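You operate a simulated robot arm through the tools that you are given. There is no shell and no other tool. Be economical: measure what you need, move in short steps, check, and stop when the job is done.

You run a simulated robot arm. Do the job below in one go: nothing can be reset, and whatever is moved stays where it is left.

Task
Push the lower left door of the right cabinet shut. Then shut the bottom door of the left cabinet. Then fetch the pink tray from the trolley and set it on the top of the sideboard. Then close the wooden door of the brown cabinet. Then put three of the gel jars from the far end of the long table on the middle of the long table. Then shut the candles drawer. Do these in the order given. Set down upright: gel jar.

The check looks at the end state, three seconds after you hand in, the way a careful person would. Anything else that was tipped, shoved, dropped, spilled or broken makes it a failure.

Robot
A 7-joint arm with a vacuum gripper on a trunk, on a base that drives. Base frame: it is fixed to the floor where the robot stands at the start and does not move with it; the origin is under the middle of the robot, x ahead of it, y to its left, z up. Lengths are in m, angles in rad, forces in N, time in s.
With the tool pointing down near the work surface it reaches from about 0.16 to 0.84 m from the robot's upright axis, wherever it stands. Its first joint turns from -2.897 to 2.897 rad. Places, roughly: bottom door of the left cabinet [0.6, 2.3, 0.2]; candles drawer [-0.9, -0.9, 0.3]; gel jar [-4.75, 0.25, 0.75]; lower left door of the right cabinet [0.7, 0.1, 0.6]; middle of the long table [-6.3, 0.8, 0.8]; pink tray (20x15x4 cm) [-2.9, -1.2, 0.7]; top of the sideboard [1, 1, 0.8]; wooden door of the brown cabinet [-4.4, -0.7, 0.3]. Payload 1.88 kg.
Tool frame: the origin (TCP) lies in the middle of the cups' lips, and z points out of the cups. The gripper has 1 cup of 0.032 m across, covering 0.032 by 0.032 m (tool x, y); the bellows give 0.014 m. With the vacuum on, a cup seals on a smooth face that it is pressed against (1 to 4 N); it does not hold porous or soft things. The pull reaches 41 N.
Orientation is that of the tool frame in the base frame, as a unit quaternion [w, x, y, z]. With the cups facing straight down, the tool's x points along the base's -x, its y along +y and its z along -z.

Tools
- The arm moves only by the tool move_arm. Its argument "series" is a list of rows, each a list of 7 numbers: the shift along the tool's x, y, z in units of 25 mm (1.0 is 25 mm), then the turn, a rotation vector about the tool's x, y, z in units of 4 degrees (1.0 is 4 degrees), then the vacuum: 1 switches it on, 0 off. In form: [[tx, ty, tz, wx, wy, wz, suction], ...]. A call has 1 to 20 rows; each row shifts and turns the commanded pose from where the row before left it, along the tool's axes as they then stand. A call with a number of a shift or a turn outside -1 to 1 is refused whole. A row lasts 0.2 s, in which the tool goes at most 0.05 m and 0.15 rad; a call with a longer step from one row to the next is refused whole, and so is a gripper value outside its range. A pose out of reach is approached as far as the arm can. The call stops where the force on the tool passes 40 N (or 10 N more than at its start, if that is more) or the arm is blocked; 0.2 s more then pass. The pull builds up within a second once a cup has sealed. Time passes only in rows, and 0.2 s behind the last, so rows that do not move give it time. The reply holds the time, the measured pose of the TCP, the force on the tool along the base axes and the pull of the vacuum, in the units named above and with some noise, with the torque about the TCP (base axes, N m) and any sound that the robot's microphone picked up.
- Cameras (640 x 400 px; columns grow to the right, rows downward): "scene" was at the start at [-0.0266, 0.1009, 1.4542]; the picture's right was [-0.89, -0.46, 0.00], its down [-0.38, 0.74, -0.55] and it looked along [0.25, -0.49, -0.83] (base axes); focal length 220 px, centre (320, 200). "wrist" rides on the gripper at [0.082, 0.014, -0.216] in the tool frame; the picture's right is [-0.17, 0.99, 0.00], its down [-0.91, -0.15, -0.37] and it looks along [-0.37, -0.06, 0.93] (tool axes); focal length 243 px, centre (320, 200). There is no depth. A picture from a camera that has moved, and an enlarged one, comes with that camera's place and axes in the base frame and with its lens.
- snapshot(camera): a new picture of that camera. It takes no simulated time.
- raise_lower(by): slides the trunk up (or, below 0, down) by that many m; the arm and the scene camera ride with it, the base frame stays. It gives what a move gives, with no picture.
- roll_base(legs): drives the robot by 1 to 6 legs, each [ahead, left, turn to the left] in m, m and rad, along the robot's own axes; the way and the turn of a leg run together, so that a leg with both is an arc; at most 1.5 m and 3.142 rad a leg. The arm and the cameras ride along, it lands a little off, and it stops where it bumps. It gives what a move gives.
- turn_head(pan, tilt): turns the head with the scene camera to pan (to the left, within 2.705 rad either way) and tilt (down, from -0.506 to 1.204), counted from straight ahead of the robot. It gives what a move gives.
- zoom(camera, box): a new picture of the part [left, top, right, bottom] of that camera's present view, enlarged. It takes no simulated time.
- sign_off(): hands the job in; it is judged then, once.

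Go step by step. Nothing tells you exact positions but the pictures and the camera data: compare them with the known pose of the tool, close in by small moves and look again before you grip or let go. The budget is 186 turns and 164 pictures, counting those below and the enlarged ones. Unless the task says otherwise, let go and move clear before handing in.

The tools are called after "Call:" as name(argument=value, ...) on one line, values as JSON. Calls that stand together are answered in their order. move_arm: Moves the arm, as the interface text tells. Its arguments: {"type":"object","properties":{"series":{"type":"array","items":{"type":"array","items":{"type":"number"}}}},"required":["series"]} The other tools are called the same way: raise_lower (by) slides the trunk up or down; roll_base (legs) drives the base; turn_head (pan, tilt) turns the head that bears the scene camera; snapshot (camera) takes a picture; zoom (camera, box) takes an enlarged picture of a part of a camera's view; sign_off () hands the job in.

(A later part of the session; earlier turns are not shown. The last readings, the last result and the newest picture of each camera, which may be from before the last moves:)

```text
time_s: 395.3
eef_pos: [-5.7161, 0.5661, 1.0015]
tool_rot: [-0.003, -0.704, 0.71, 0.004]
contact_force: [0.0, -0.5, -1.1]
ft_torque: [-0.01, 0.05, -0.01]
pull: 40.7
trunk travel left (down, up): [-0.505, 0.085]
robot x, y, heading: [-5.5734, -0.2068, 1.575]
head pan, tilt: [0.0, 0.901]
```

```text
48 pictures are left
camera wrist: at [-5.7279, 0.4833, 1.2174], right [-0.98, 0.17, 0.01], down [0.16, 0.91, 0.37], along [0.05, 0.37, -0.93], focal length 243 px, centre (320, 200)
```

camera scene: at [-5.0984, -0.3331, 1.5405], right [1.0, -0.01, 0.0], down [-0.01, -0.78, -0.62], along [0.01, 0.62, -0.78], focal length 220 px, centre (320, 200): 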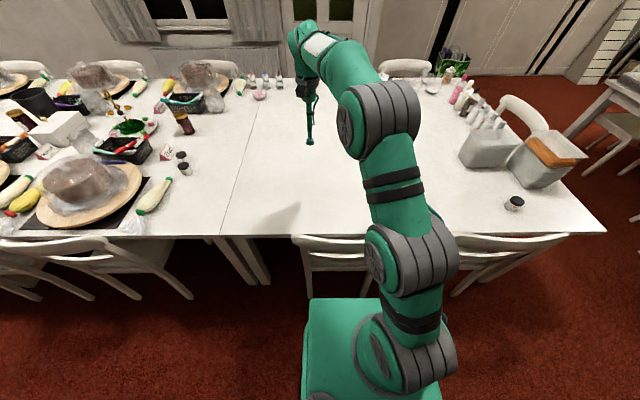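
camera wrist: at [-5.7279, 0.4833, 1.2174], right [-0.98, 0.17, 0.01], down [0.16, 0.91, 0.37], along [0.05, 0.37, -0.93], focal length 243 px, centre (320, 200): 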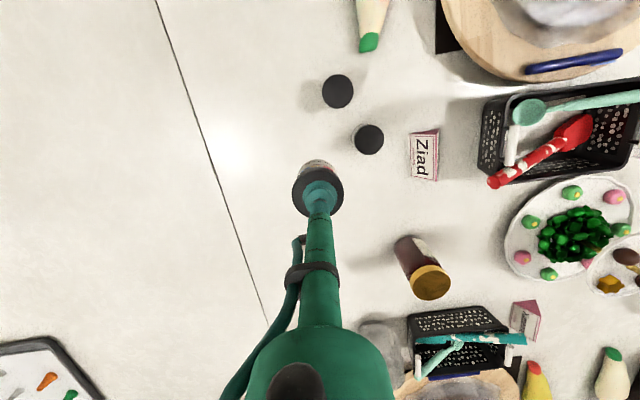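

The landing spot is clear. I'll lower it.

Call:
move_arm(series=[[0, 0, 1, 0, 0, 0, 1], [0, 0, 1, 0, 0, 0, 1], [0, 0, 1, 0, 0, 0, 1], [0, 0, 1, 0, 0, 0, 1], [0, 0, 1, 0, 0, 0, 1], [0, 0, 1, 0, 0, 0, 1], [0, 0, 1, 0, 0, 0, 1], [0, 0, 0.6, 0, 0, 0, 1], [0, 0, 0.15, 0, 0, 0, 1]])

Call:
move_arm(series=[[0, 0, 0.12, 0, 0, 0, 1], [0, 0, 0.12, 0, 0, 0, 1]])

```text
time_s: 397.3
eef_pos: [-5.7163, 0.5671, 0.8059]
tool_rot: [-0.004, -0.705, 0.709, 0.006]
contact_force: [-1.3, 0.3, -0.5]
ft_torque: [0.01, 0.03, 0.01]
pull: 40.6
trunk travel left (down, up): [-0.505, 0.085]
robot x, y, heading: [-5.5769, -0.2063, 1.571]
head pan, tilt: [0.0, 0.901]
```

```text
time_s: 397.9
eef_pos: [-5.7166, 0.5668, 0.8011]
tool_rot: [-0.003, -0.705, 0.71, 0.006]
contact_force: [0.3, 0.1, 0.8]
ft_torque: [0.03, -0.04, -0.03]
pull: 39.6
trunk travel left (down, up): [-0.505, 0.085]
robot x, y, heading: [-5.5778, -0.2049, 1.574]
head pan, tilt: [0.0, 0.901]
```

It is just touching. A little further, then release and rise.

Call:
move_arm(series=[[0, 0, 0.12, 0, 0, 0, 1], [0, 0, 0, 0, 0, 0, 0], [0, 0, 0, 0, 0, 0, 0], [0, 0, 0, 0, 0, 0, 0], [0, 0, -0.2, 0, 0, 0, 0], [0, 0, -0.4, 0, 0, 0, 0], [0, 0, -1, 0, 0, 0, 0], [0, 0, -1, 0, 0, 0, 0], [0, 0, -1, 0, 0, 0, 0], [0, 0, -1, 0, 0, 0, 0], [0, 0, -1, 0, 0, 0, 0], [0, 0, -1, 0, 0, 0, 0], [0, 0, -1, 0, 0, 0, 0], [0, 0, -1, 0, 0, 0, 0], [0, 0, -1, 0, 0, 0, 0], [0, 0, -1, 0, 0, 0, 0], [0, 0, -1, 0, 0, 0, 0]])

Call:
snapshot(camera="wrist")

```text
time_s: 401.5
eef_pos: [-5.7129, 0.5539, 1.0819]
tool_rot: [-0.004, -0.705, 0.71, 0.005]
contact_force: [0.1, 0.8, 0.0]
ft_torque: [-0.04, 0.02, -0.01]
pull: 0.2
out of reach, approached as far as the arm can: row 16, 17
trunk travel left (down, up): [-0.505, 0.085]
robot x, y, heading: [-5.5703, -0.2094, 1.573]
head pan, tilt: [0.0, 0.901]
```

```text
47 pictures are left
camera wrist: at [-5.7253, 0.4713, 1.298], right [-0.99, 0.17, 0.01], down [0.16, 0.91, 0.37], along [0.05, 0.37, -0.93], focal length 243 px, centre (320, 200)
```

wrist: 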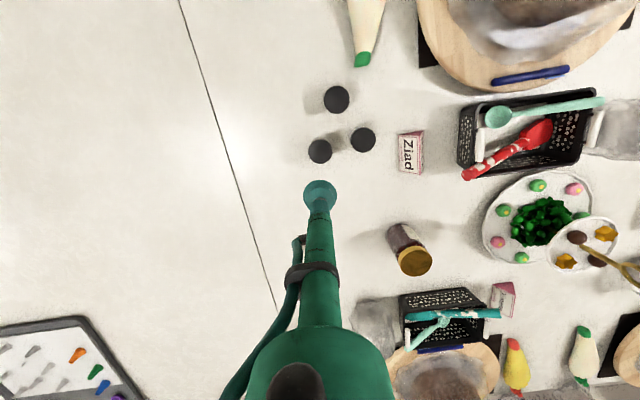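

All three jars are upright past the seam. Before moving on I'll check whether there is free surface closer to the stated middle that I could still reach.

Call:
turn_head(pan=0.4, tilt=0.8)

Call:
zoom(camera="scene", box=[180, 60, 420, 210])

```text
time_s: 402.4
eef_pos: [-5.7136, 0.5523, 1.0835]
tool_rot: [-0.003, -0.704, 0.71, 0.006]
contact_force: [0.3, 0.2, 0.2]
ft_torque: [0.02, -0.03, -0.02]
pull: 0.1
trunk travel left (down, up): [-0.505, 0.085]
robot x, y, heading: [-5.5755, -0.213, 1.569]
head pan, tilt: [0.4, 0.799]
```

```text
2.67 times, centred on (300, 135) of scene
camera zoom: at [-5.7681, -0.194, 1.5484], right [0.92, 0.39, 0.0], down [0.28, -0.66, -0.7], along [-0.27, 0.64, -0.72], focal length 585 px, centre (373, 373)
```

zoom: 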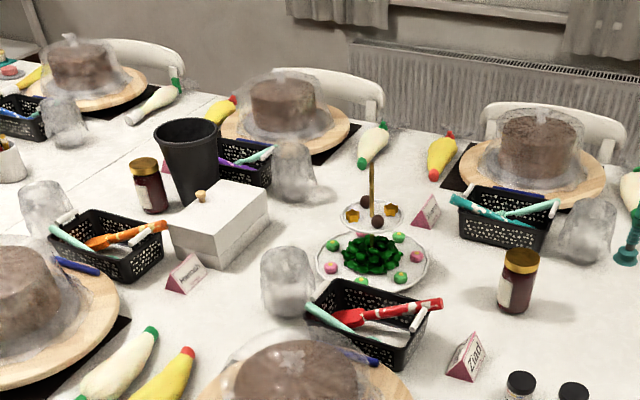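

The stated middle (-6.3, 0.8) is near the white box and the green plate. There is a free patch around (-6.44, 0.53) between the two near cakes that would be much closer to it, so I'll pick the last jar up again and take it there.

Call:
move_arm(series=[[0, 0, 1, 0, 0, 0, 1], [0, 0, 1, 0, 0, 0, 1], [0, 0, 1, 0, 0, 0, 1], [-0.5, 0.13, 1, 0, 0, 0, 1], [0, 0, 1, 0, 0, 0, 1], [0, 0, 1, 0, 0, 0, 1], [0, 0, 1, 0, 0, 0, 1], [0, 0, 1, 0, 0, 0, 1], [0, 0, 1, 0, 0, 0, 1]])

Call:
snapshot(camera="wrist")

```text
time_s: 404.4
eef_pos: [-5.7215, 0.5675, 0.8569]
tool_rot: [-0.003, -0.704, 0.71, 0.004]
contact_force: [0.6, -0.5, 0.1]
ft_torque: [0.02, 0.0, -0.02]
pull: 0.1
trunk travel left (down, up): [-0.505, 0.085]
robot x, y, heading: [-5.5725, -0.207, 1.573]
head pan, tilt: [0.4, 0.799]
```

```text
45 pictures are left
camera wrist: at [-5.732, 0.4858, 1.0718], right [-0.98, 0.17, 0.01], down [0.16, 0.91, 0.37], along [0.05, 0.37, -0.93], focal length 243 px, centre (320, 200)
```

wrist: 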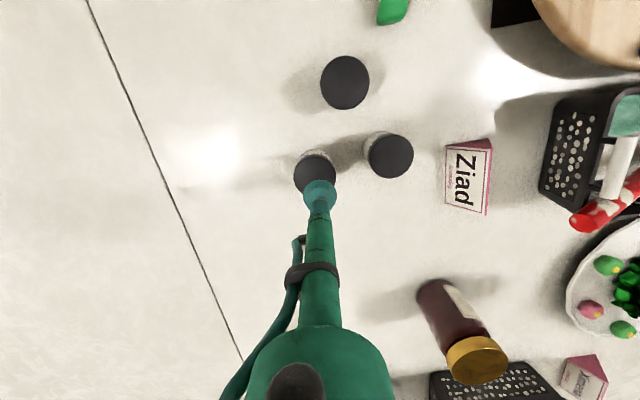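

Call:
move_arm(series=[[0.2, -0.15, 1, 0, 0, 0, 1], [0, 0, 0.8, 0, 0, 0, 1], [0, 0, 0.3, 0, 0, 0, 1], [0, 0, 0.2, 0, 0, 0, 1], [0, 0, 0.15, 0, 0, 0, 1], [0, 0, 0, 0, 0, 0, 1]])

```text
time_s: 405.8
eef_pos: [-5.7169, 0.5629, 0.8005]
tool_rot: [0.0, -0.705, 0.709, 0.009]
contact_force: [1.5, 3.8, 30.1]
ft_torque: [-0.1, -0.23, 0.01]
pull: 40.9
trunk travel left (down, up): [-0.505, 0.085]
robot x, y, heading: [-5.5735, -0.2063, 1.572]
head pan, tilt: [0.4, 0.799]
```

Sealed. I'll lift, draw it back and drive left along the chairs.

Call:
move_arm(series=[[0, 0, -0.4, 0, 0, 0, 1], [0, 0, -0.8, 0, 0, 0, 1], [0, 0, -1, 0, 0, 0, 1], [0, 0, -1, 0, 0, 0, 1], [0, 0, -1, 0, 0, 0, 1], [0, 0, -1, 0, 0, 0, 1], [0, 0, -1, 0, 0, 0, 1], [0.9, 0, -1, 0, 0, 0, 1], [0.9, 0, -1, 0, 0, 0, 1], [0.9, 0, -1, 0, 0, 0, 1], [0.9, 0, -1, 0, 0, 0, 1], [0.9, 0, -1, 0, 0, 0, 1], [0.9, 0, -1, 0, 0, 0, 1], [0.9, 0, 0, 0, 0, 0, 1]])

Call:
roll_base(legs=[[-0.1, 0, 0], [0, 0.78, 0]])

Call:
turn_head(pan=0.0, tilt=0.9)

Call:
snapshot(camera="scene")

Call:
snapshot(camera="wrist")

```text
time_s: 408.8
eef_pos: [-5.7138, 0.4048, 1.0987]
tool_rot: [-0.004, -0.705, 0.71, 0.005]
contact_force: [0.4, 0.0, -1.5]
ft_torque: [-0.01, -0.01, -0.05]
pull: 40.6
trunk travel left (down, up): [-0.505, 0.085]
robot x, y, heading: [-5.5732, -0.2089, 1.57]
head pan, tilt: [0.4, 0.799]
```

```text
time_s: 413.7
eef_pos: [-6.499, 0.3007, 1.0975]
tool_rot: [0.003, 0.708, -0.706, -0.006]
contact_force: [0.2, 0.1, 0.2]
ft_torque: [-0.01, -0.03, 0.01]
pull: 41.1
trunk travel left (down, up): [-0.505, 0.085]
robot x, y, heading: [-6.3542, -0.3125, 1.581]
head pan, tilt: [0.4, 0.799]
```

```text
time_s: 414.6
eef_pos: [-6.4994, 0.3014, 1.0973]
tool_rot: [0.004, 0.708, -0.706, -0.004]
contact_force: [-0.3, -0.1, -1.0]
ft_torque: [0.01, 0.04, 0.01]
pull: 40.4
trunk travel left (down, up): [-0.505, 0.085]
robot x, y, heading: [-6.3545, -0.3111, 1.585]
head pan, tilt: [0.0, 0.901]
```

```text
44 pictures are left
camera scene: at [-6.5162, -0.2968, 1.5405], right [1.0, 0.01, 0.0], down [0.01, -0.78, -0.62], along [-0.01, 0.62, -0.78], focal length 220 px, centre (320, 200)
```

scene: 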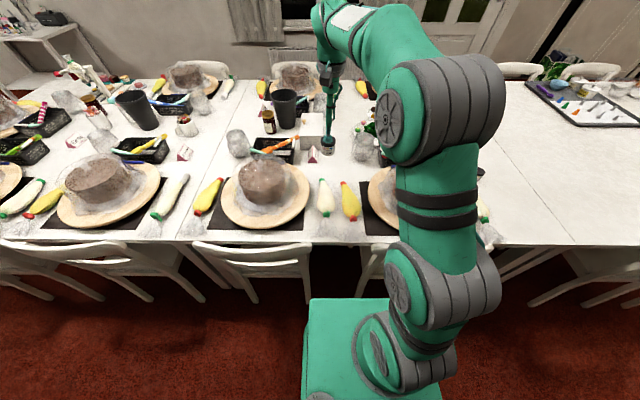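

```text
43 pictures are left
camera wrist: at [-6.5097, 0.2182, 1.3134], right [-0.99, 0.16, 0.01], down [0.16, 0.91, 0.38], along [0.05, 0.37, -0.93], focal length 243 px, centre (320, 200)
```

wrist: 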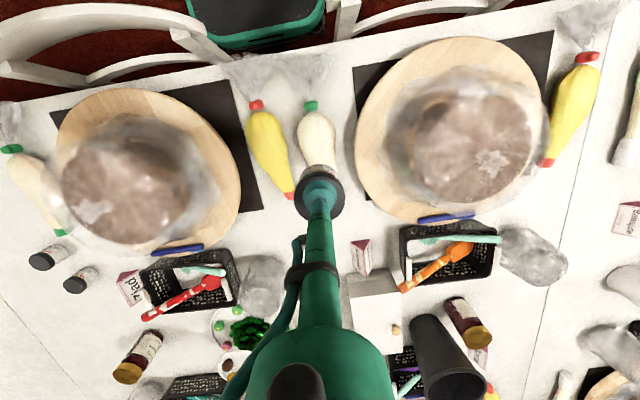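

There is a free patch of about 19×16 cm around (-6.43, 0.52). I'll nudge the base forward, keeping clear of the chair legs, and reach out toward (-6.475, 0.55).

Call:
roll_base(legs=[[0.07, 0, -0.01]])

Call:
move_arm(series=[[-0.92, -0.12, 0.5, 0, 0, 0, 1], [-0.92, -0.12, 0.5, 0, 0, 0, 1], [-0.92, -0.12, 0.5, 0, 0, 0, 1], [-0.92, -0.12, 0.5, 0, 0, 0, 1], [-0.92, -0.12, 0.5, 0, 0, 0, 1], [-0.92, -0.12, 0.5, 0, 0, 0, 1], [-0.92, -0.12, 0.5, 0, 0, 0, 1], [-0.92, -0.12, 0.5, 0, 0, 0, 1]])

Call:
snapshot(camera="wrist")

Call:
snapshot(camera="scene")

```text
time_s: 415.6
eef_pos: [-6.4926, 0.3725, 1.0969]
tool_rot: [-0.004, -0.704, 0.71, 0.005]
contact_force: [0.2, 0.0, -0.7]
ft_torque: [-0.04, 0.0, 0.02]
pull: 40.7
trunk travel left (down, up): [-0.505, 0.085]
robot x, y, heading: [-6.3512, -0.2401, 1.575]
head pan, tilt: [0.0, 0.901]
```

```text
time_s: 417.4
eef_pos: [-6.4701, 0.5561, 0.9909]
tool_rot: [-0.005, -0.705, 0.709, 0.003]
contact_force: [0.5, 0.7, -2.2]
ft_torque: [-0.17, 0.01, 0.02]
pull: 40.7
trunk travel left (down, up): [-0.505, 0.085]
robot x, y, heading: [-6.3547, -0.2419, 1.57]
head pan, tilt: [0.0, 0.901]
```

```text
42 pictures are left
camera wrist: at [-6.481, 0.4759, 1.2067], right [-0.98, 0.17, 0.01], down [0.16, 0.91, 0.37], along [0.05, 0.37, -0.93], focal length 243 px, centre (320, 200)
```

wrist: 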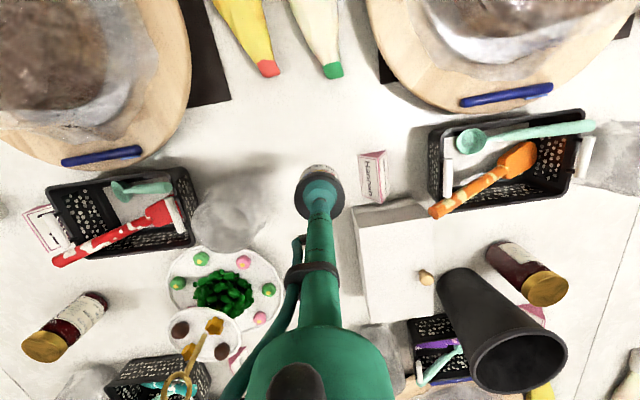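

```text
41 pictures are left
camera scene: at [-6.5168, -0.2235, 1.5403], right [1.0, 0.0, 0.0], down [0.0, -0.78, -0.62], along [0.0, 0.62, -0.78], focal length 220 px, centre (320, 200)
```

scene: 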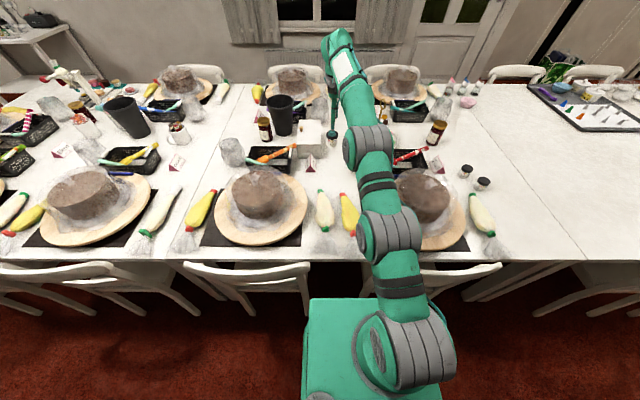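

A generous free patch with clear margins. I'll lower the jar here.

Call:
move_arm(series=[[0, 0, 1, 0, 0, 0, 1], [0, 0, 1, 0, 0, 0, 1], [0, 0, 1, 0, 0, 0, 1], [0, 0, 1, 0, 0, 0, 1], [0, 0, 1, 0, 0, 0, 1], [0, 0, 1, 0, 0, 0, 1], [0, 0, 1, 0, 0, 0, 1], [0, 0, 0.2, 0, 0, 0, 1], [0, 0, 0.12, 0, 0, 0, 1]])

Call:
move_arm(series=[[0, 0, 0.12, 0, 0, 0, 1], [0, 0, 0.12, 0, 0, 0, 1]])

```text
time_s: 419.4
eef_pos: [-6.4724, 0.5554, 0.815]
tool_rot: [-0.004, -0.705, 0.709, 0.004]
contact_force: [0.1, 0.1, -0.9]
ft_torque: [-0.01, 0.0, -0.04]
pull: 40.9
trunk travel left (down, up): [-0.505, 0.085]
robot x, y, heading: [-6.3538, -0.2439, 1.571]
head pan, tilt: [0.0, 0.901]
```

```text
time_s: 420.0
eef_pos: [-6.4718, 0.5557, 0.8094]
tool_rot: [-0.002, -0.705, 0.709, 0.004]
contact_force: [-0.1, 0.0, -1.1]
ft_torque: [0.01, -0.08, -0.04]
pull: 40.9
trunk travel left (down, up): [-0.505, 0.085]
robot x, y, heading: [-6.3532, -0.2369, 1.572]
head pan, tilt: [0.0, 0.901]
```

Call:
move_arm(series=[[0, 0, 0.15, 0, 0, 0, 1], [0, 0, 0.12, 0, 0, 0, 1]])

```text
time_s: 420.6
eef_pos: [-6.4728, 0.5555, 0.8034]
tool_rot: [-0.003, -0.705, 0.709, 0.006]
contact_force: [0.1, -1.1, 2.4]
ft_torque: [-0.07, -0.06, -0.02]
pull: 40.9
trunk travel left (down, up): [-0.505, 0.085]
robot x, y, heading: [-6.3492, -0.2392, 1.573]
head pan, tilt: [0.0, 0.901]
```

Touching. I'll release, rise, draw back and return for the next jar.

Call:
move_arm(series=[[0, 0, 0.08, 0, 0, 0, 1], [0, 0, 0, 0, 0, 0, 0], [0, 0, 0, 0, 0, 0, 0], [0, 0, 0, 0, 0, 0, 0], [0, 0, -0.2, 0, 0, 0, 0], [0, 0, -0.4, 0, 0, 0, 0], [0, 0, -1, 0, 0, 0, 0], [0, 0, -1, 0, 0, 0, 0], [0, 0, -1, 0, 0, 0, 0], [0, 0, -1, 0, 0, 0, 0], [0, 0, -1, 0, 0, 0, 0], [0, 0, -1, 0, 0, 0, 0], [0.9, 0, -0.8, 0, 0, 0, 0], [0.9, 0, -0.8, 0, 0, 0, 0], [0.9, 0, -0.8, 0, 0, 0, 0], [0.9, 0, -0.8, 0, 0, 0, 0], [0.9, 0, -0.8, 0, 0, 0, 0]])

Call:
snapshot(camera="wrist")

Call:
roll_base(legs=[[-0.08, 0, 0], [0, -0.78, 0]])

Call:
snapshot(camera="wrist")

```text
time_s: 424.2
eef_pos: [-6.4694, 0.443, 1.0661]
tool_rot: [-0.003, -0.705, 0.71, 0.005]
contact_force: [-0.6, 0.1, 0.8]
ft_torque: [-0.02, -0.01, -0.01]
pull: 0.0
trunk travel left (down, up): [-0.505, 0.085]
robot x, y, heading: [-6.3517, -0.2396, 1.582]
head pan, tilt: [0.0, 0.901]
```

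```text
40 pictures are left
camera wrist: at [-6.4804, 0.3612, 1.2813], right [-0.98, 0.17, 0.01], down [0.16, 0.91, 0.37], along [0.05, 0.37, -0.93], focal length 243 px, centre (320, 200)
```

wrist: 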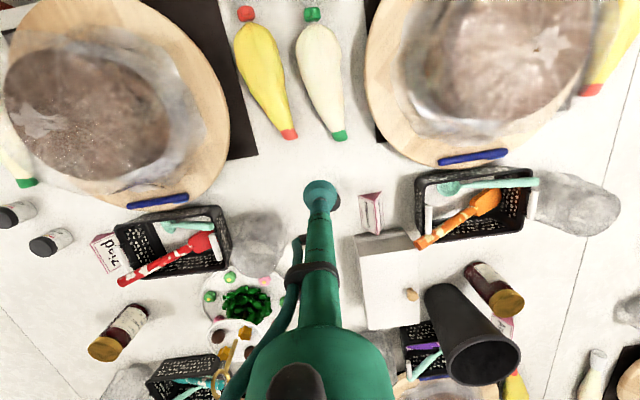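

```text
time_s: 428.9
eef_pos: [-5.7045, 0.3624, 1.0659]
tool_rot: [-0.003, -0.702, 0.713, 0.004]
contact_force: [0.2, 0.2, 0.8]
ft_torque: [0.0, 0.0, 0.02]
pull: 0.0
trunk travel left (down, up): [-0.505, 0.085]
robot x, y, heading: [-5.5963, -0.3264, 1.564]
head pan, tilt: [0.0, 0.901]
```

```text
39 pictures are left
camera wrist: at [-5.7155, 0.28, 1.2812], right [-0.98, 0.18, 0.01], down [0.17, 0.91, 0.37], along [0.06, 0.37, -0.93], focal length 243 px, centre (320, 200)
```

wrist: 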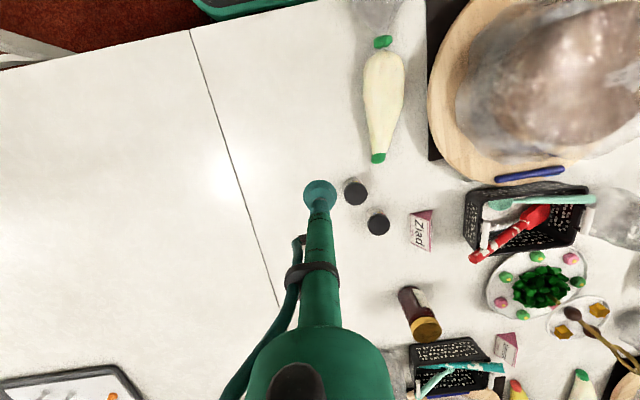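

Next is the jar at (-5.76, 0.473). I'll move the base ahead a little and align.

Call:
roll_base(legs=[[0.07, 0, 0.007]])

Call:
move_arm(series=[[-0.5, 0.75, 1, 0, 0, 0, 0], [-0.5, 0.75, 1, 0, 0, 0, 0], [-0.5, 0.6, 1, 0, 0, 0, 0], [0, 0, 1, 0, 0, 0, 0], [0, 0, 1, 0, 0, 0, 0], [0, 0, 1, 0, 0, 0, 0]])

Call:
snapshot(camera="wrist")

```text
time_s: 429.9
eef_pos: [-5.7096, 0.4315, 1.0648]
tool_rot: [-0.003, -0.705, 0.709, 0.004]
contact_force: [-0.3, 1.0, -0.7]
ft_torque: [-0.04, 0.0, -0.02]
pull: 0.1
trunk travel left (down, up): [-0.505, 0.085]
robot x, y, heading: [-5.5963, -0.2564, 1.57]
head pan, tilt: [0.0, 0.901]
```

```text
time_s: 431.3
eef_pos: [-5.7641, 0.4716, 0.9141]
tool_rot: [-0.004, -0.704, 0.71, 0.005]
contact_force: [-0.3, -0.3, 0.4]
ft_torque: [-0.02, 0.0, 0.02]
pull: 0.0
trunk travel left (down, up): [-0.505, 0.085]
robot x, y, heading: [-5.5947, -0.2547, 1.571]
head pan, tilt: [0.0, 0.901]
```

```text
38 pictures are left
camera wrist: at [-5.7761, 0.3889, 1.1296], right [-0.98, 0.17, 0.01], down [0.17, 0.91, 0.37], along [0.05, 0.37, -0.93], focal length 243 px, centre (320, 200)
```

wrist: 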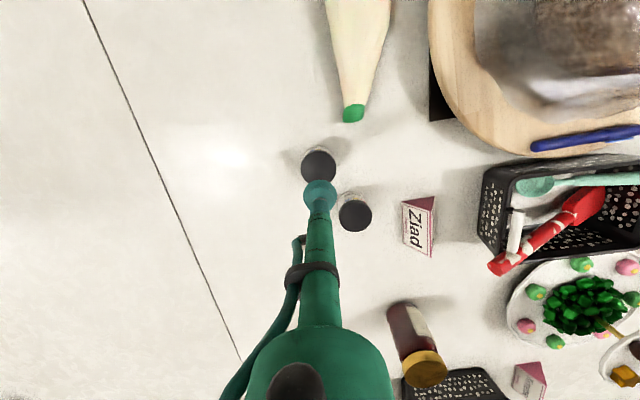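

Aligned. I'll descend and seal.

Call:
move_arm(series=[[0, 0, 1, 0, 0, 0, 1], [0, 0, 1, 0, 0, 0, 1], [0, 0, 1, 0, 0, 0, 1], [0, 0, 1, 0, 0, 0, 1], [0, 0, 0.4, 0, 0, 0, 1], [0, 0, 0.25, 0, 0, 0, 1], [0, 0, 0.15, 0, 0, 0, 1], [0, 0, 0, 0, 0, 0, 1]])

Call:
move_arm(series=[[0, 0, -0.4, 0, 0, 0, 1], [0, 0, -0.8, 0, 0, 0, 1], [0, 0, -1, 0, 0, 0, 1], [0, 0, -1, 0, 0, 0, 1], [0, 0, -1, 0, 0, 0, 1], [0, 0, -1, 0, 0, 0, 1], [0, 0, -1, 0, 0, 0, 1], [0, 0, -1, 0, 0, 0, 1], [0.5, 0, -1, 0, 0, 0, 1], [0.5, 0, -1, 0, 0, 0, 1], [0.5, 0, -1, 0, 0, 0, 1], [0.5, 0, -1, 0, 0, 0, 1]])

```text
time_s: 433.1
eef_pos: [-5.7638, 0.4707, 0.8]
tool_rot: [-0.001, -0.704, 0.71, 0.007]
contact_force: [2.0, -4.3, 30.4]
ft_torque: [-0.07, -0.23, -0.07]
pull: 40.7
trunk travel left (down, up): [-0.505, 0.085]
robot x, y, heading: [-5.5967, -0.2561, 1.569]
head pan, tilt: [0.0, 0.901]
```

```text
time_s: 435.7
eef_pos: [-5.7611, 0.4194, 1.0765]
tool_rot: [-0.003, -0.705, 0.71, 0.004]
contact_force: [0.1, 0.0, -0.6]
ft_torque: [-0.02, -0.01, 0.03]
pull: 40.8
trunk travel left (down, up): [-0.505, 0.085]
robot x, y, heading: [-5.5949, -0.2531, 1.572]
head pan, tilt: [0.0, 0.901]
```

Picked. I'll drive to the middle patch.

Call:
roll_base(legs=[[-0.06, 0, 0], [0, 0.74, 0], [0.07, 0, 0]])

Call:
snapshot(camera="wrist")

```text
time_s: 440.9
eef_pos: [-6.4939, 0.4318, 1.0739]
tool_rot: [-0.004, -0.702, 0.712, 0.004]
contact_force: [0.4, -0.1, -0.6]
ft_torque: [-0.01, 0.0, 0.02]
pull: 40.5
trunk travel left (down, up): [-0.505, 0.085]
robot x, y, heading: [-6.3299, -0.2391, 1.567]
head pan, tilt: [0.0, 0.901]
```

```text
37 pictures are left
camera wrist: at [-6.5061, 0.3502, 1.29], right [-0.98, 0.18, 0.01], down [0.17, 0.91, 0.37], along [0.06, 0.37, -0.93], focal length 243 px, centre (320, 200)
```

wrist: 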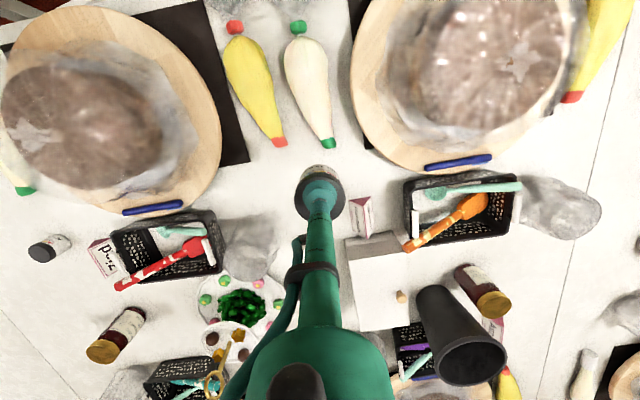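

I'll move to (-6.375, 0.545), beside the placed jar.

Call:
move_arm(series=[[-0.77, -0.8, 0.4, 0, 0, 0, 1], [-0.77, -0.8, 0.4, 0, 0, 0, 1], [-0.77, -0.8, 0.4, 0, 0, 0, 1], [-0.77, -0.8, 0.4, 0, 0, 0, 1], [-0.77, -0.8, 0.4, 0, 0, 0, 1], [-0.77, -0.8, 0.4, 0, 0, 0, 1]])

Call:
snapshot(camera="wrist")

```text
time_s: 442.3
eef_pos: [-6.3708, 0.5448, 1.0126]
tool_rot: [-0.004, -0.701, 0.713, 0.004]
contact_force: [-0.1, 0.2, 0.0]
ft_torque: [-0.03, 0.0, -0.03]
pull: 40.6
trunk travel left (down, up): [-0.505, 0.085]
robot x, y, heading: [-6.3305, -0.2412, 1.563]
head pan, tilt: [0.0, 0.901]
```

```text
36 pictures are left
camera wrist: at [-6.3828, 0.4626, 1.2286], right [-0.98, 0.18, 0.01], down [0.17, 0.91, 0.37], along [0.06, 0.37, -0.93], focal length 243 px, centre (320, 200)
```

wrist: 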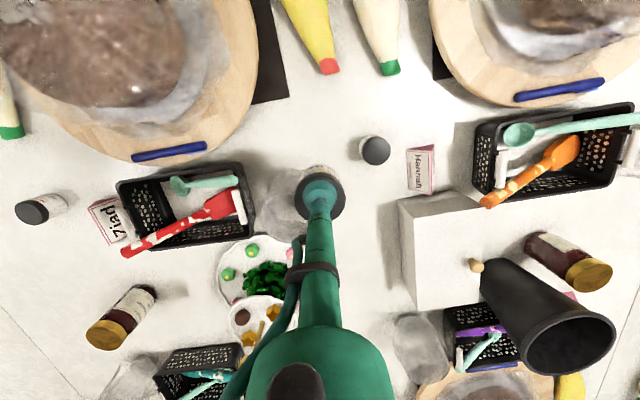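

The landing spot is clear of the first jar and the glass. I'll lower it.

Call:
move_arm(series=[[0, 0, 1, 0, 0, 0, 1], [0, 0, 1, 0, 0, 0, 1], [0, 0, 1, 0, 0, 0, 1], [0, 0, 1, 0, 0, 0, 1], [0, 0, 1, 0, 0, 0, 1], [0, 0, 1, 0, 0, 0, 1], [0, 0, 1, 0, 0, 0, 1], [0, 0, 1, 0, 0, 0, 1], [0, 0, 0.12, 0, 0, 0, 1]])

Call:
move_arm(series=[[0, 0, 0.15, 0, 0, 0, 1], [0, 0, 0.12, 0, 0, 0, 1]])

```text
time_s: 444.3
eef_pos: [-6.3747, 0.5438, 0.8102]
tool_rot: [-0.003, -0.702, 0.712, 0.003]
contact_force: [-0.4, 0.7, -0.2]
ft_torque: [-0.04, 0.0, -0.04]
pull: 40.6
trunk travel left (down, up): [-0.505, 0.085]
robot x, y, heading: [-6.3272, -0.24, 1.566]
head pan, tilt: [0.0, 0.901]
```

```text
time_s: 444.9
eef_pos: [-6.3767, 0.544, 0.8035]
tool_rot: [-0.004, -0.702, 0.712, 0.003]
contact_force: [-1.2, -0.6, -0.7]
ft_torque: [0.0, 0.0, 0.0]
pull: 40.5
trunk travel left (down, up): [-0.505, 0.085]
robot x, y, heading: [-6.3345, -0.2446, 1.561]
head pan, tilt: [0.0, 0.901]
```

Almost down. One more small step until contact, then I'll release.

Call:
move_arm(series=[[0, 0, 0.15, 0, 0, 0, 1]])

```text
time_s: 445.3
eef_pos: [-6.3763, 0.5457, 0.8022]
tool_rot: [-0.003, -0.702, 0.712, 0.005]
contact_force: [0.0, -2.4, 6.1]
ft_torque: [0.03, -0.14, -0.05]
pull: 40.6
trunk travel left (down, up): [-0.505, 0.085]
robot x, y, heading: [-6.3311, -0.2412, 1.565]
head pan, tilt: [0.0, 0.901]
```

Call:
move_arm(series=[[0, 0, 0.05, 0, 0, 0, 1], [0, 0, 0, 0, 0, 0, 0], [0, 0, 0, 0, 0, 0, 0], [0, 0, 0, 0, 0, 0, 0], [0, 0, -0.2, 0, 0, 0, 0], [0, 0, -0.4, 0, 0, 0, 0], [0, 0, -1, 0, 0, 0, 0], [0, 0, -1, 0, 0, 0, 0], [0, 0, -1, 0, 0, 0, 0], [0, 0, -1, 0, 0, 0, 0], [0, 0, -1, 0, 0, 0, 0], [0, 0, -1, 0, 0, 0, 0], [0.9, 0, -0.8, 0, 0, 0, 0], [0.9, 0, -0.8, 0, 0, 0, 0], [0.9, 0, -0.8, 0, 0, 0, 0], [0.9, 0, -0.8, 0, 0, 0, 0], [0.9, 0, -0.8, 0, 0, 0, 0]])

Call:
roll_base(legs=[[-0.075, 0, 0], [0, -0.72, 0], [0.06, 0, 0.006]])

Call:
snapshot(camera="wrist")

```text
time_s: 448.9
eef_pos: [-6.3753, 0.4329, 1.0622]
tool_rot: [-0.004, -0.702, 0.712, 0.003]
contact_force: [0.3, 0.7, 0.9]
ft_torque: [-0.01, -0.02, -0.01]
pull: 0.0
trunk travel left (down, up): [-0.505, 0.085]
robot x, y, heading: [-6.331, -0.2418, 1.566]
head pan, tilt: [0.0, 0.901]
```

```text
time_s: 454.0
eef_pos: [-5.6498, 0.4092, 1.0628]
tool_rot: [-0.003, -0.696, 0.718, 0.004]
contact_force: [0.3, 0.4, -0.1]
ft_torque: [-0.01, 0.02, -0.01]
pull: 0.1
trunk travel left (down, up): [-0.505, 0.085]
robot x, y, heading: [-5.6167, -0.2651, 1.55]
head pan, tilt: [0.0, 0.901]
```

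```text
35 pictures are left
camera wrist: at [-5.6637, 0.3273, 1.278], right [-0.98, 0.2, 0.01], down [0.19, 0.91, 0.37], along [0.06, 0.37, -0.93], focal length 243 px, centre (320, 200)
```

wrist: 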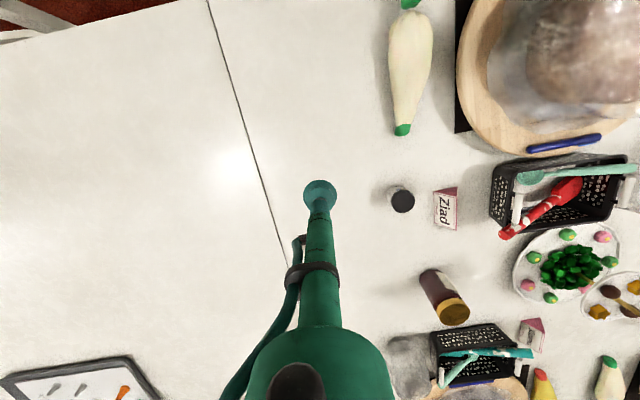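

The last jar to move is at (-5.805, 0.555). I'll shift the base slightly and align.

Call:
roll_base(legs=[[0, -0.04, 0.02], [0.06, 0, 0]])

Call:
move_arm(series=[[0, 0, 1, 0, 0, 0, 0], [0, 0, 1, 0, 0, 0, 0], [-0.6, 1, 1, 0, 0, 0, 0], [-0.6, 1, 0.6, 0, 0, 0, 0], [-0.6, 1, 0.4, 0, 0, 0, 0], [-0.6, 1, 0, 0, 0, 0, 0], [-0.6, 1, 0, 0, 0, 0, 0], [-0.4, 1, 0, 0, 0, 0, 0]])

Call:
snapshot(camera="wrist")

```text
time_s: 455.5
eef_pos: [-5.6206, 0.4683, 1.0624]
tool_rot: [-0.004, -0.701, 0.713, 0.003]
contact_force: [-0.1, -0.2, 0.2]
ft_torque: [-0.03, 0.02, -0.02]
pull: 0.1
trunk travel left (down, up): [-0.505, 0.085]
robot x, y, heading: [-5.5774, -0.2076, 1.56]
head pan, tilt: [0.0, 0.901]
```

```text
time_s: 457.3
eef_pos: [-5.7734, 0.5555, 0.9634]
tool_rot: [-0.005, -0.702, 0.712, 0.004]
contact_force: [-0.1, -0.1, 0.0]
ft_torque: [0.0, -0.01, -0.01]
pull: 0.0
trunk travel left (down, up): [-0.505, 0.085]
robot x, y, heading: [-5.5763, -0.2073, 1.564]
head pan, tilt: [0.0, 0.901]
```

```text
34 pictures are left
camera wrist: at [-5.7851, 0.4743, 1.1796], right [-0.98, 0.18, 0.01], down [0.17, 0.91, 0.37], along [0.06, 0.37, -0.93], focal length 243 px, centre (320, 200)
```

wrist: 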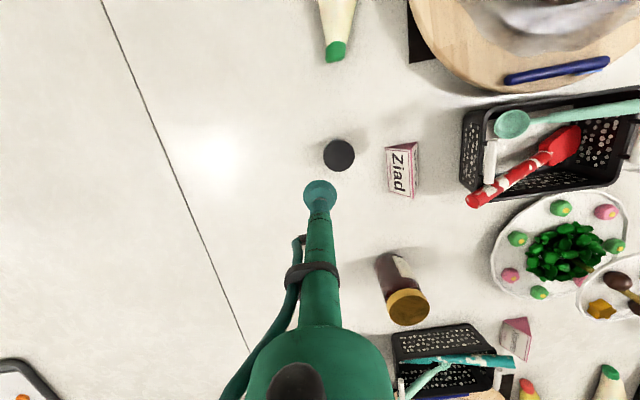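

Call:
move_arm(series=[[-0.05, 0.6, 0.5, 0, 0, 0, 1], [-0.05, 0.6, 0.5, 0, 0, 0, 1], [0, 0, 1, 0, 0, 0, 1], [0, 0, 1, 0, 0, 0, 1], [0, 0, 1, 0, 0, 0, 1]])

Call:
snapshot(camera="wrist")

```text
time_s: 458.5
eef_pos: [-5.8027, 0.5589, 0.8654]
tool_rot: [-0.005, -0.701, 0.713, 0.005]
contact_force: [-0.4, 0.3, 0.2]
ft_torque: [0.0, 0.0, 0.03]
pull: 0.1
trunk travel left (down, up): [-0.505, 0.085]
robot x, y, heading: [-5.5751, -0.2011, 1.565]
head pan, tilt: [0.0, 0.901]
```

```text
33 pictures are left
camera wrist: at [-5.815, 0.4768, 1.081], right [-0.98, 0.18, 0.01], down [0.17, 0.91, 0.37], along [0.06, 0.37, -0.93], focal length 243 px, centre (320, 200)
```

wrist: 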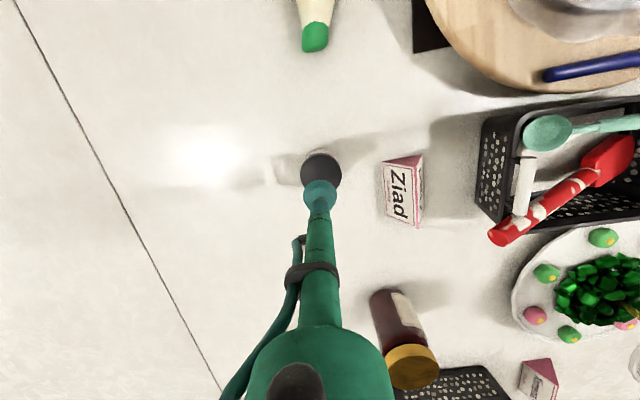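

The jar's outline looks odd here, so I'll zoom in before going further.

Call:
zoom(camera="wrist", box=[240, 110, 400, 210])

```text
4.00 times, centred on (320, 160) of wrist
camera zoom: at [-5.815, 0.4768, 1.081], right [-0.98, 0.18, 0.01], down [0.17, 0.91, 0.37], along [0.06, 0.37, -0.93], focal length 970 px, centre (320, 360)
```

zoom: 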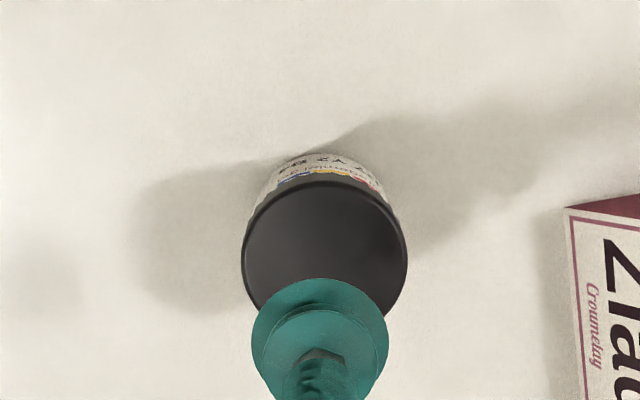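

It was only shadows; the jar is upright. I'll descend and seal.

Call:
move_arm(series=[[0, 0, 1, 0, 0, 0, 1], [0, 0, 1, 0, 0, 0, 1], [0, 0, 0.5, 0, 0, 0, 1], [0, 0, 0.25, 0, 0, 0, 1], [0, 0, 0.15, 0, 0, 0, 1], [0, 0, 0, 0, 0, 0, 1]])

Call:
move_arm(series=[[0, 0, -0.4, 0, 0, 0, 1], [0, 0, -0.8, 0, 0, 0, 1], [0, 0, -1, 0, 0, 0, 1], [0, 0, -1, 0, 0, 0, 1], [0, 0, -1, 0, 0, 0, 1], [0, 0, -1, 0, 0, 0, 1], [0, 0, -1, 0, 0, 0, 1], [0.9, 0, -1, 0, 0, 0, 1], [0.9, 0, -1, 0, 0, 0, 1], [0.9, 0, -1, 0, 0, 0, 1], [0.9, 0, -1, 0, 0, 0, 1], [0.9, 0, -0.5, 0, 0, 0, 1]])

```text
time_s: 459.9
eef_pos: [-5.8029, 0.5585, 0.7961]
tool_rot: [-0.003, -0.702, 0.712, 0.008]
contact_force: [0.6, 2.0, 31.7]
ft_torque: [0.02, -0.17, -0.02]
pull: 40.7
trunk travel left (down, up): [-0.505, 0.085]
robot x, y, heading: [-5.58, -0.2073, 1.564]
head pan, tilt: [0.0, 0.901]
```

```text
time_s: 462.5
eef_pos: [-5.8003, 0.4459, 1.0596]
tool_rot: [-0.003, -0.701, 0.713, 0.004]
contact_force: [0.0, -1.0, -0.4]
ft_torque: [0.02, 0.02, 0.0]
pull: 40.9
trunk travel left (down, up): [-0.505, 0.085]
robot x, y, heading: [-5.5733, -0.2045, 1.563]
head pan, tilt: [0.0, 0.901]
```

Picked. I'll drive to the middle patch again.

Call:
roll_base(legs=[[-0.1, 0, 0.008], [0, 0.76, 0], [0.065, 0, 0]])

Call:
snapshot(camera="wrist")

```text
time_s: 467.9
eef_pos: [-6.5466, 0.4197, 1.0603]
tool_rot: [-0.004, -0.698, 0.716, 0.003]
contact_force: [-0.4, -0.2, -0.9]
ft_torque: [-0.02, -0.01, 0.04]
pull: 40.5
trunk travel left (down, up): [-0.505, 0.085]
robot x, y, heading: [-6.3317, -0.2354, 1.555]
head pan, tilt: [0.0, 0.901]
```

```text
31 pictures are left
camera wrist: at [-6.5607, 0.338, 1.2755], right [-0.98, 0.19, 0.01], down [0.18, 0.91, 0.37], along [0.06, 0.37, -0.93], focal length 243 px, centre (320, 200)
```

wrist: 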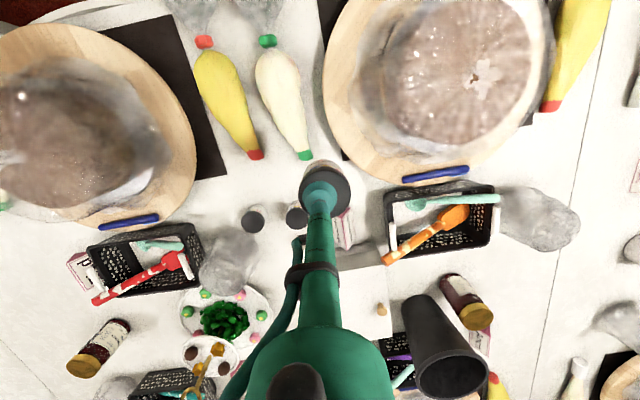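

I'll move to (-6.43, 0.48), in front of the two placed jars.

Call:
move_arm(series=[[-0.5, -0.92, 0.4, 0, 0, 0, 1], [-0.5, -0.92, 0.4, 0, 0, 0, 1], [-0.5, -0.92, 0.4, 0, 0, 0, 1], [-0.5, -0.92, 0.4, 0, 0, 0, 1], [-0.5, -0.92, 0.4, 0, 0, 0, 1]])

Call:
snapshot(camera="wrist")

```text
time_s: 469.1
eef_pos: [-6.4312, 0.4802, 1.0092]
tool_rot: [-0.005, -0.698, 0.717, 0.003]
contact_force: [0.4, 0.7, -0.9]
ft_torque: [-0.02, 0.0, -0.02]
pull: 41.0
trunk travel left (down, up): [-0.505, 0.085]
robot x, y, heading: [-6.3294, -0.238, 1.55]
head pan, tilt: [0.0, 0.901]
```

```text
30 pictures are left
camera wrist: at [-6.4446, 0.3993, 1.2242], right [-0.98, 0.19, 0.01], down [0.18, 0.91, 0.37], along [0.06, 0.37, -0.93], focal length 243 px, centre (320, 200)
```

wrist: 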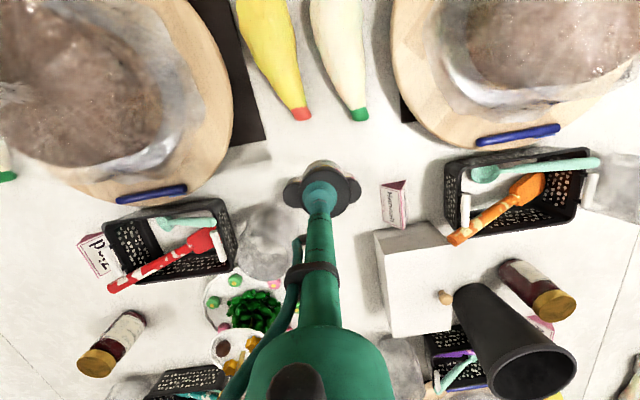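

Centred between the two. I'll lower it.

Call:
move_arm(series=[[0, 0, 1, 0, 0, 0, 1], [0, 0, 1, 0, 0, 0, 1], [0, 0, 1, 0, 0, 0, 1], [0, 0, 1, 0, 0, 0, 1], [0, 0, 1, 0, 0, 0, 1], [0, 0, 1, 0, 0, 0, 1], [0, 0, 1, 0, 0, 0, 1], [0, 0, 0.9, 0, 0, 0, 1], [0, 0, 0.12, 0, 0, 0, 1]])

Call:
move_arm(series=[[0, 0, 0.15, 0, 0, 0, 1], [0, 0, 0.12, 0, 0, 0, 1]])

```text
time_s: 471.1
eef_pos: [-6.4334, 0.4782, 0.8098]
tool_rot: [-0.004, -0.698, 0.716, 0.003]
contact_force: [-0.5, 0.0, -0.4]
ft_torque: [-0.06, -0.01, 0.03]
pull: 40.9
trunk travel left (down, up): [-0.505, 0.085]
robot x, y, heading: [-6.3276, -0.238, 1.556]
head pan, tilt: [0.0, 0.901]
```

```text
time_s: 471.7
eef_pos: [-6.4323, 0.479, 0.8018]
tool_rot: [-0.004, -0.698, 0.716, 0.004]
contact_force: [-0.1, -0.9, -1.3]
ft_torque: [0.02, -0.02, 0.02]
pull: 40.9
trunk travel left (down, up): [-0.505, 0.085]
robot x, y, heading: [-6.3296, -0.234, 1.557]
head pan, tilt: [0.0, 0.901]
```

Call:
move_arm(series=[[0, 0, 0.15, 0, 0, 0, 1]])

```text
time_s: 472.1
eef_pos: [-6.4337, 0.4779, 0.7997]
tool_rot: [-0.003, -0.698, 0.716, 0.006]
contact_force: [1.2, -2.4, 9.4]
ft_torque: [-0.03, -0.1, -0.01]
pull: 40.7
trunk travel left (down, up): [-0.505, 0.085]
robot x, y, heading: [-6.3336, -0.2376, 1.559]
head pan, tilt: [0.0, 0.901]
```

Down. I'll release, rise and draw back.

Call:
move_arm(series=[[0, 0, 0, 0, 0, 0, 0], [0, 0, 0, 0, 0, 0, 0], [0, 0, 0, 0, 0, 0, 0], [0, 0, -0.2, 0, 0, 0, 0], [0, 0, -0.4, 0, 0, 0, 0], [0, 0, -1, 0, 0, 0, 0], [0, 0, -1, 0, 0, 0, 0], [0, 0, -1, 0, 0, 0, 0], [0, 0, -1, 0, 0, 0, 0], [0, 0, -1, 0, 0, 0, 0], [0, 0, -1, 0, 0, 0, 0], [0, 0, -1, 0, 0, 0, 0], [0, 0, -1, 0, 0, 0, 0], [0, 0, -1, 0, 0, 0, 0], [1, 0, -1, 0, 0, 0, 0], [1, 0, -1, 0, 0, 0, 0], [1, 0, -1, 0, 0, 0, 0], [1, 0, 0, 0, 0, 0, 0], [1, 0, 0, 0, 0, 0, 0], [1, 0, 0, 0, 0, 0, 0]])

Call:
snapshot(camera="wrist")

Call:
roll_base(legs=[[-0.12, 0, 0]])

Call:
turn_head(pan=0.3, tilt=0.9)

Call:
snapshot(camera="scene")

```text
time_s: 476.3
eef_pos: [-6.4328, 0.3331, 1.1119]
tool_rot: [-0.004, -0.698, 0.716, 0.004]
contact_force: [-0.1, 0.1, -0.1]
ft_torque: [0.04, 0.04, -0.01]
pull: 0.0
trunk travel left (down, up): [-0.505, 0.085]
robot x, y, heading: [-6.3283, -0.2348, 1.555]
head pan, tilt: [0.0, 0.901]
```

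```text
29 pictures are left
camera wrist: at [-6.4458, 0.2504, 1.3271], right [-0.98, 0.19, 0.01], down [0.18, 0.91, 0.37], along [0.06, 0.37, -0.93], focal length 243 px, centre (320, 200)
```

wrist: 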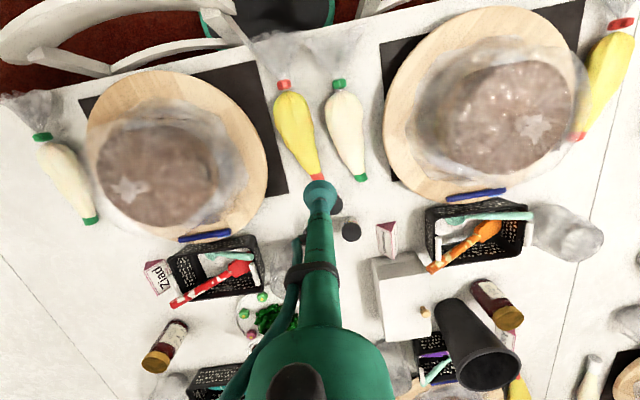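

```text
time_s: 477.6
eef_pos: [-6.437, 0.2062, 1.1108]
tool_rot: [-0.004, -0.7, 0.714, 0.004]
contact_force: [0.7, 0.9, -0.2]
ft_torque: [-0.03, 0.0, 0.03]
pull: 0.1
trunk travel left (down, up): [-0.505, 0.085]
robot x, y, heading: [-6.3354, -0.3625, 1.555]
head pan, tilt: [0.0, 0.901]
```

```text
time_s: 478.4
eef_pos: [-6.4367, 0.2049, 1.1109]
tool_rot: [-0.003, -0.7, 0.715, 0.004]
contact_force: [0.5, -1.4, 0.4]
ft_torque: [0.01, -0.01, -0.01]
pull: 0.0
trunk travel left (down, up): [-0.505, 0.085]
robot x, y, heading: [-6.3292, -0.3653, 1.556]
head pan, tilt: [0.3, 0.901]
```

```text
28 pictures are left
camera scene: at [-6.5163, -0.3481, 1.5405], right [0.96, 0.28, 0.0], down [0.22, -0.75, -0.62], along [-0.18, 0.6, -0.78], focal length 220 px, centre (320, 200)
```

scene: 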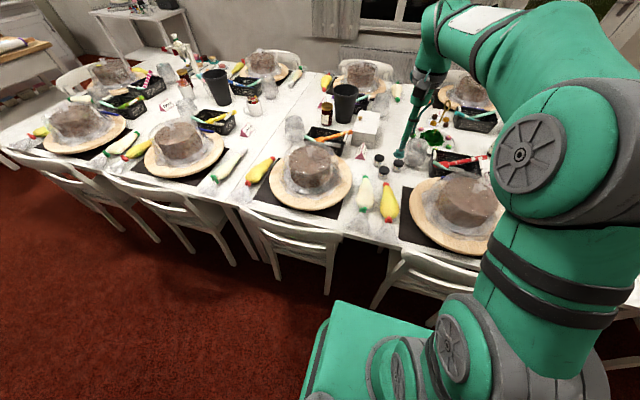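

The three jars stand together at about (-6.43, 0.53) and nothing else was disturbed. Last is the candles drawer; I'll drive back toward the bookshelf, turning to face -y on the way.

Call:
move_arm(series=[[1, -0.8, 0, 0, 0, 0, 0], [1, -0.8, 0, 0, 0, 0, 0], [1, -0.8, 0, 0, 0, 0, 0], [1, -0.8, 0, 0, 0, 0, 0], [1, -0.8, 0, 0, 0, 0, 0], [1, -0.8, 0, 0, 0, 0, 0]])

Call:
roll_base(legs=[[0, -1.4, 0.015], [0, -1.35, 0]])

Call:
turn_head(pan=-1.3, tilt=0.6)

Call:
snapshot(camera="scene")

```text
time_s: 479.8
eef_pos: [-6.3226, 0.0537, 1.106]
tool_rot: [-0.004, -0.7, 0.714, 0.003]
contact_force: [-0.1, -0.3, -0.5]
ft_torque: [0.01, -0.04, 0.03]
pull: 0.0
trunk travel left (down, up): [-0.505, 0.085]
robot x, y, heading: [-6.3291, -0.3603, 1.558]
head pan, tilt: [0.3, 0.901]
```

```text
time_s: 493.0
eef_pos: [-3.5871, 0.0159, 1.1073]
tool_rot: [-0.003, -0.696, 0.718, 0.004]
contact_force: [0.1, -0.1, 0.3]
ft_torque: [-0.01, 0.01, 0.0]
pull: 0.1
trunk travel left (down, up): [-0.505, 0.085]
robot x, y, heading: [-3.6019, -0.4035, 1.551]
head pan, tilt: [0.3, 0.901]
```

```text
time_s: 494.7
eef_pos: [-3.5869, 0.015, 1.1074]
tool_rot: [-0.003, -0.696, 0.718, 0.003]
contact_force: [0.0, -0.2, -0.7]
ft_torque: [0.01, 0.01, 0.02]
pull: 0.0
trunk travel left (down, up): [-0.505, 0.085]
robot x, y, heading: [-3.6, -0.4009, 1.553]
head pan, tilt: [-1.3, 0.6]
```

```text
27 pictures are left
camera scene: at [-3.6801, -0.436, 1.5653], right [0.25, -0.97, 0.0], down [-0.55, -0.14, -0.83], along [0.8, 0.2, -0.56], focal length 220 px, centre (320, 200)
```

scene: 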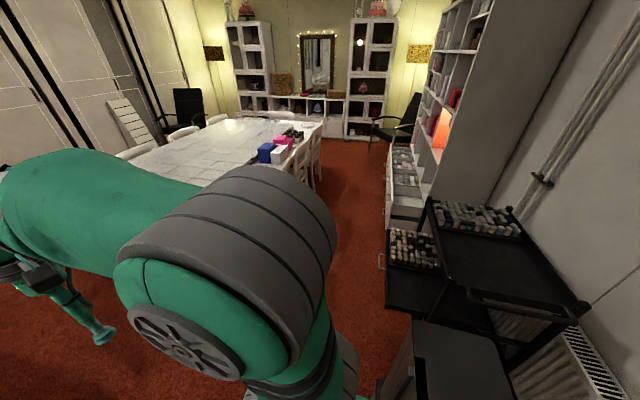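

I'll turn around to face -y, go to the corridor's centre line and strafe along toward x≈-1.0.

Call:
roll_base(legs=[[0, 0, -1.562], [0, 0, -1.562], [-0.24, 0, 0], [0, 1.3, 0]])

Call:
turn_head(pan=0.9, tilt=0.6)

Call:
snapshot(camera="scene")

```text
time_s: 510.0
eef_pos: [-2.3142, -0.5208, 1.1066]
tool_rot: [0.003, 0.69, 0.724, 0.003]
contact_force: [0.0, 0.4, -0.1]
ft_torque: [0.05, 0.0, -0.01]
pull: 0.1
trunk travel left (down, up): [-0.505, 0.085]
robot x, y, heading: [-2.3309, -0.1045, -1.519]
head pan, tilt: [-1.3, 0.6]
```

```text
time_s: 512.1
eef_pos: [-2.3146, -0.5207, 1.1068]
tool_rot: [0.003, 0.691, 0.723, 0.003]
contact_force: [0.3, 0.1, -0.3]
ft_torque: [0.0, -0.03, 0.01]
pull: 0.1
trunk travel left (down, up): [-0.505, 0.085]
robot x, y, heading: [-2.3291, -0.1023, -1.519]
head pan, tilt: [0.901, 0.6]
```

```text
26 pictures are left
camera scene: at [-2.0972, -0.0871, 1.5653], right [-0.58, -0.82, 0.0], down [-0.46, 0.33, -0.83], along [0.67, -0.48, -0.56], focal length 220 px, centre (320, 200)
```

scene: 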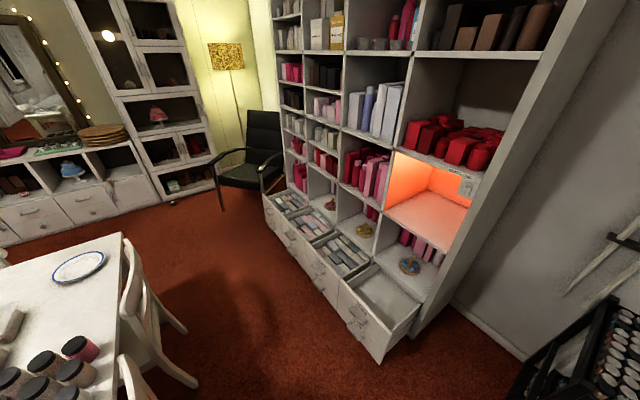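

Four drawers are open. I'll zoom in to read their labels.

Call:
zoom(camera="scene", box=[250, 180, 430, 370])

```text
2.11 times, centred on (340, 275) of scene
camera zoom: at [-2.0972, -0.0871, 1.5653], right [-0.58, -0.82, 0.0], down [-0.46, 0.33, -0.83], along [0.67, -0.48, -0.56], focal length 462 px, centre (278, 42)
```

zoom: 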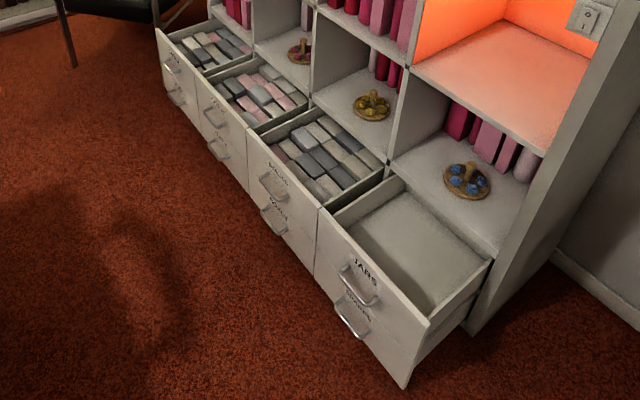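

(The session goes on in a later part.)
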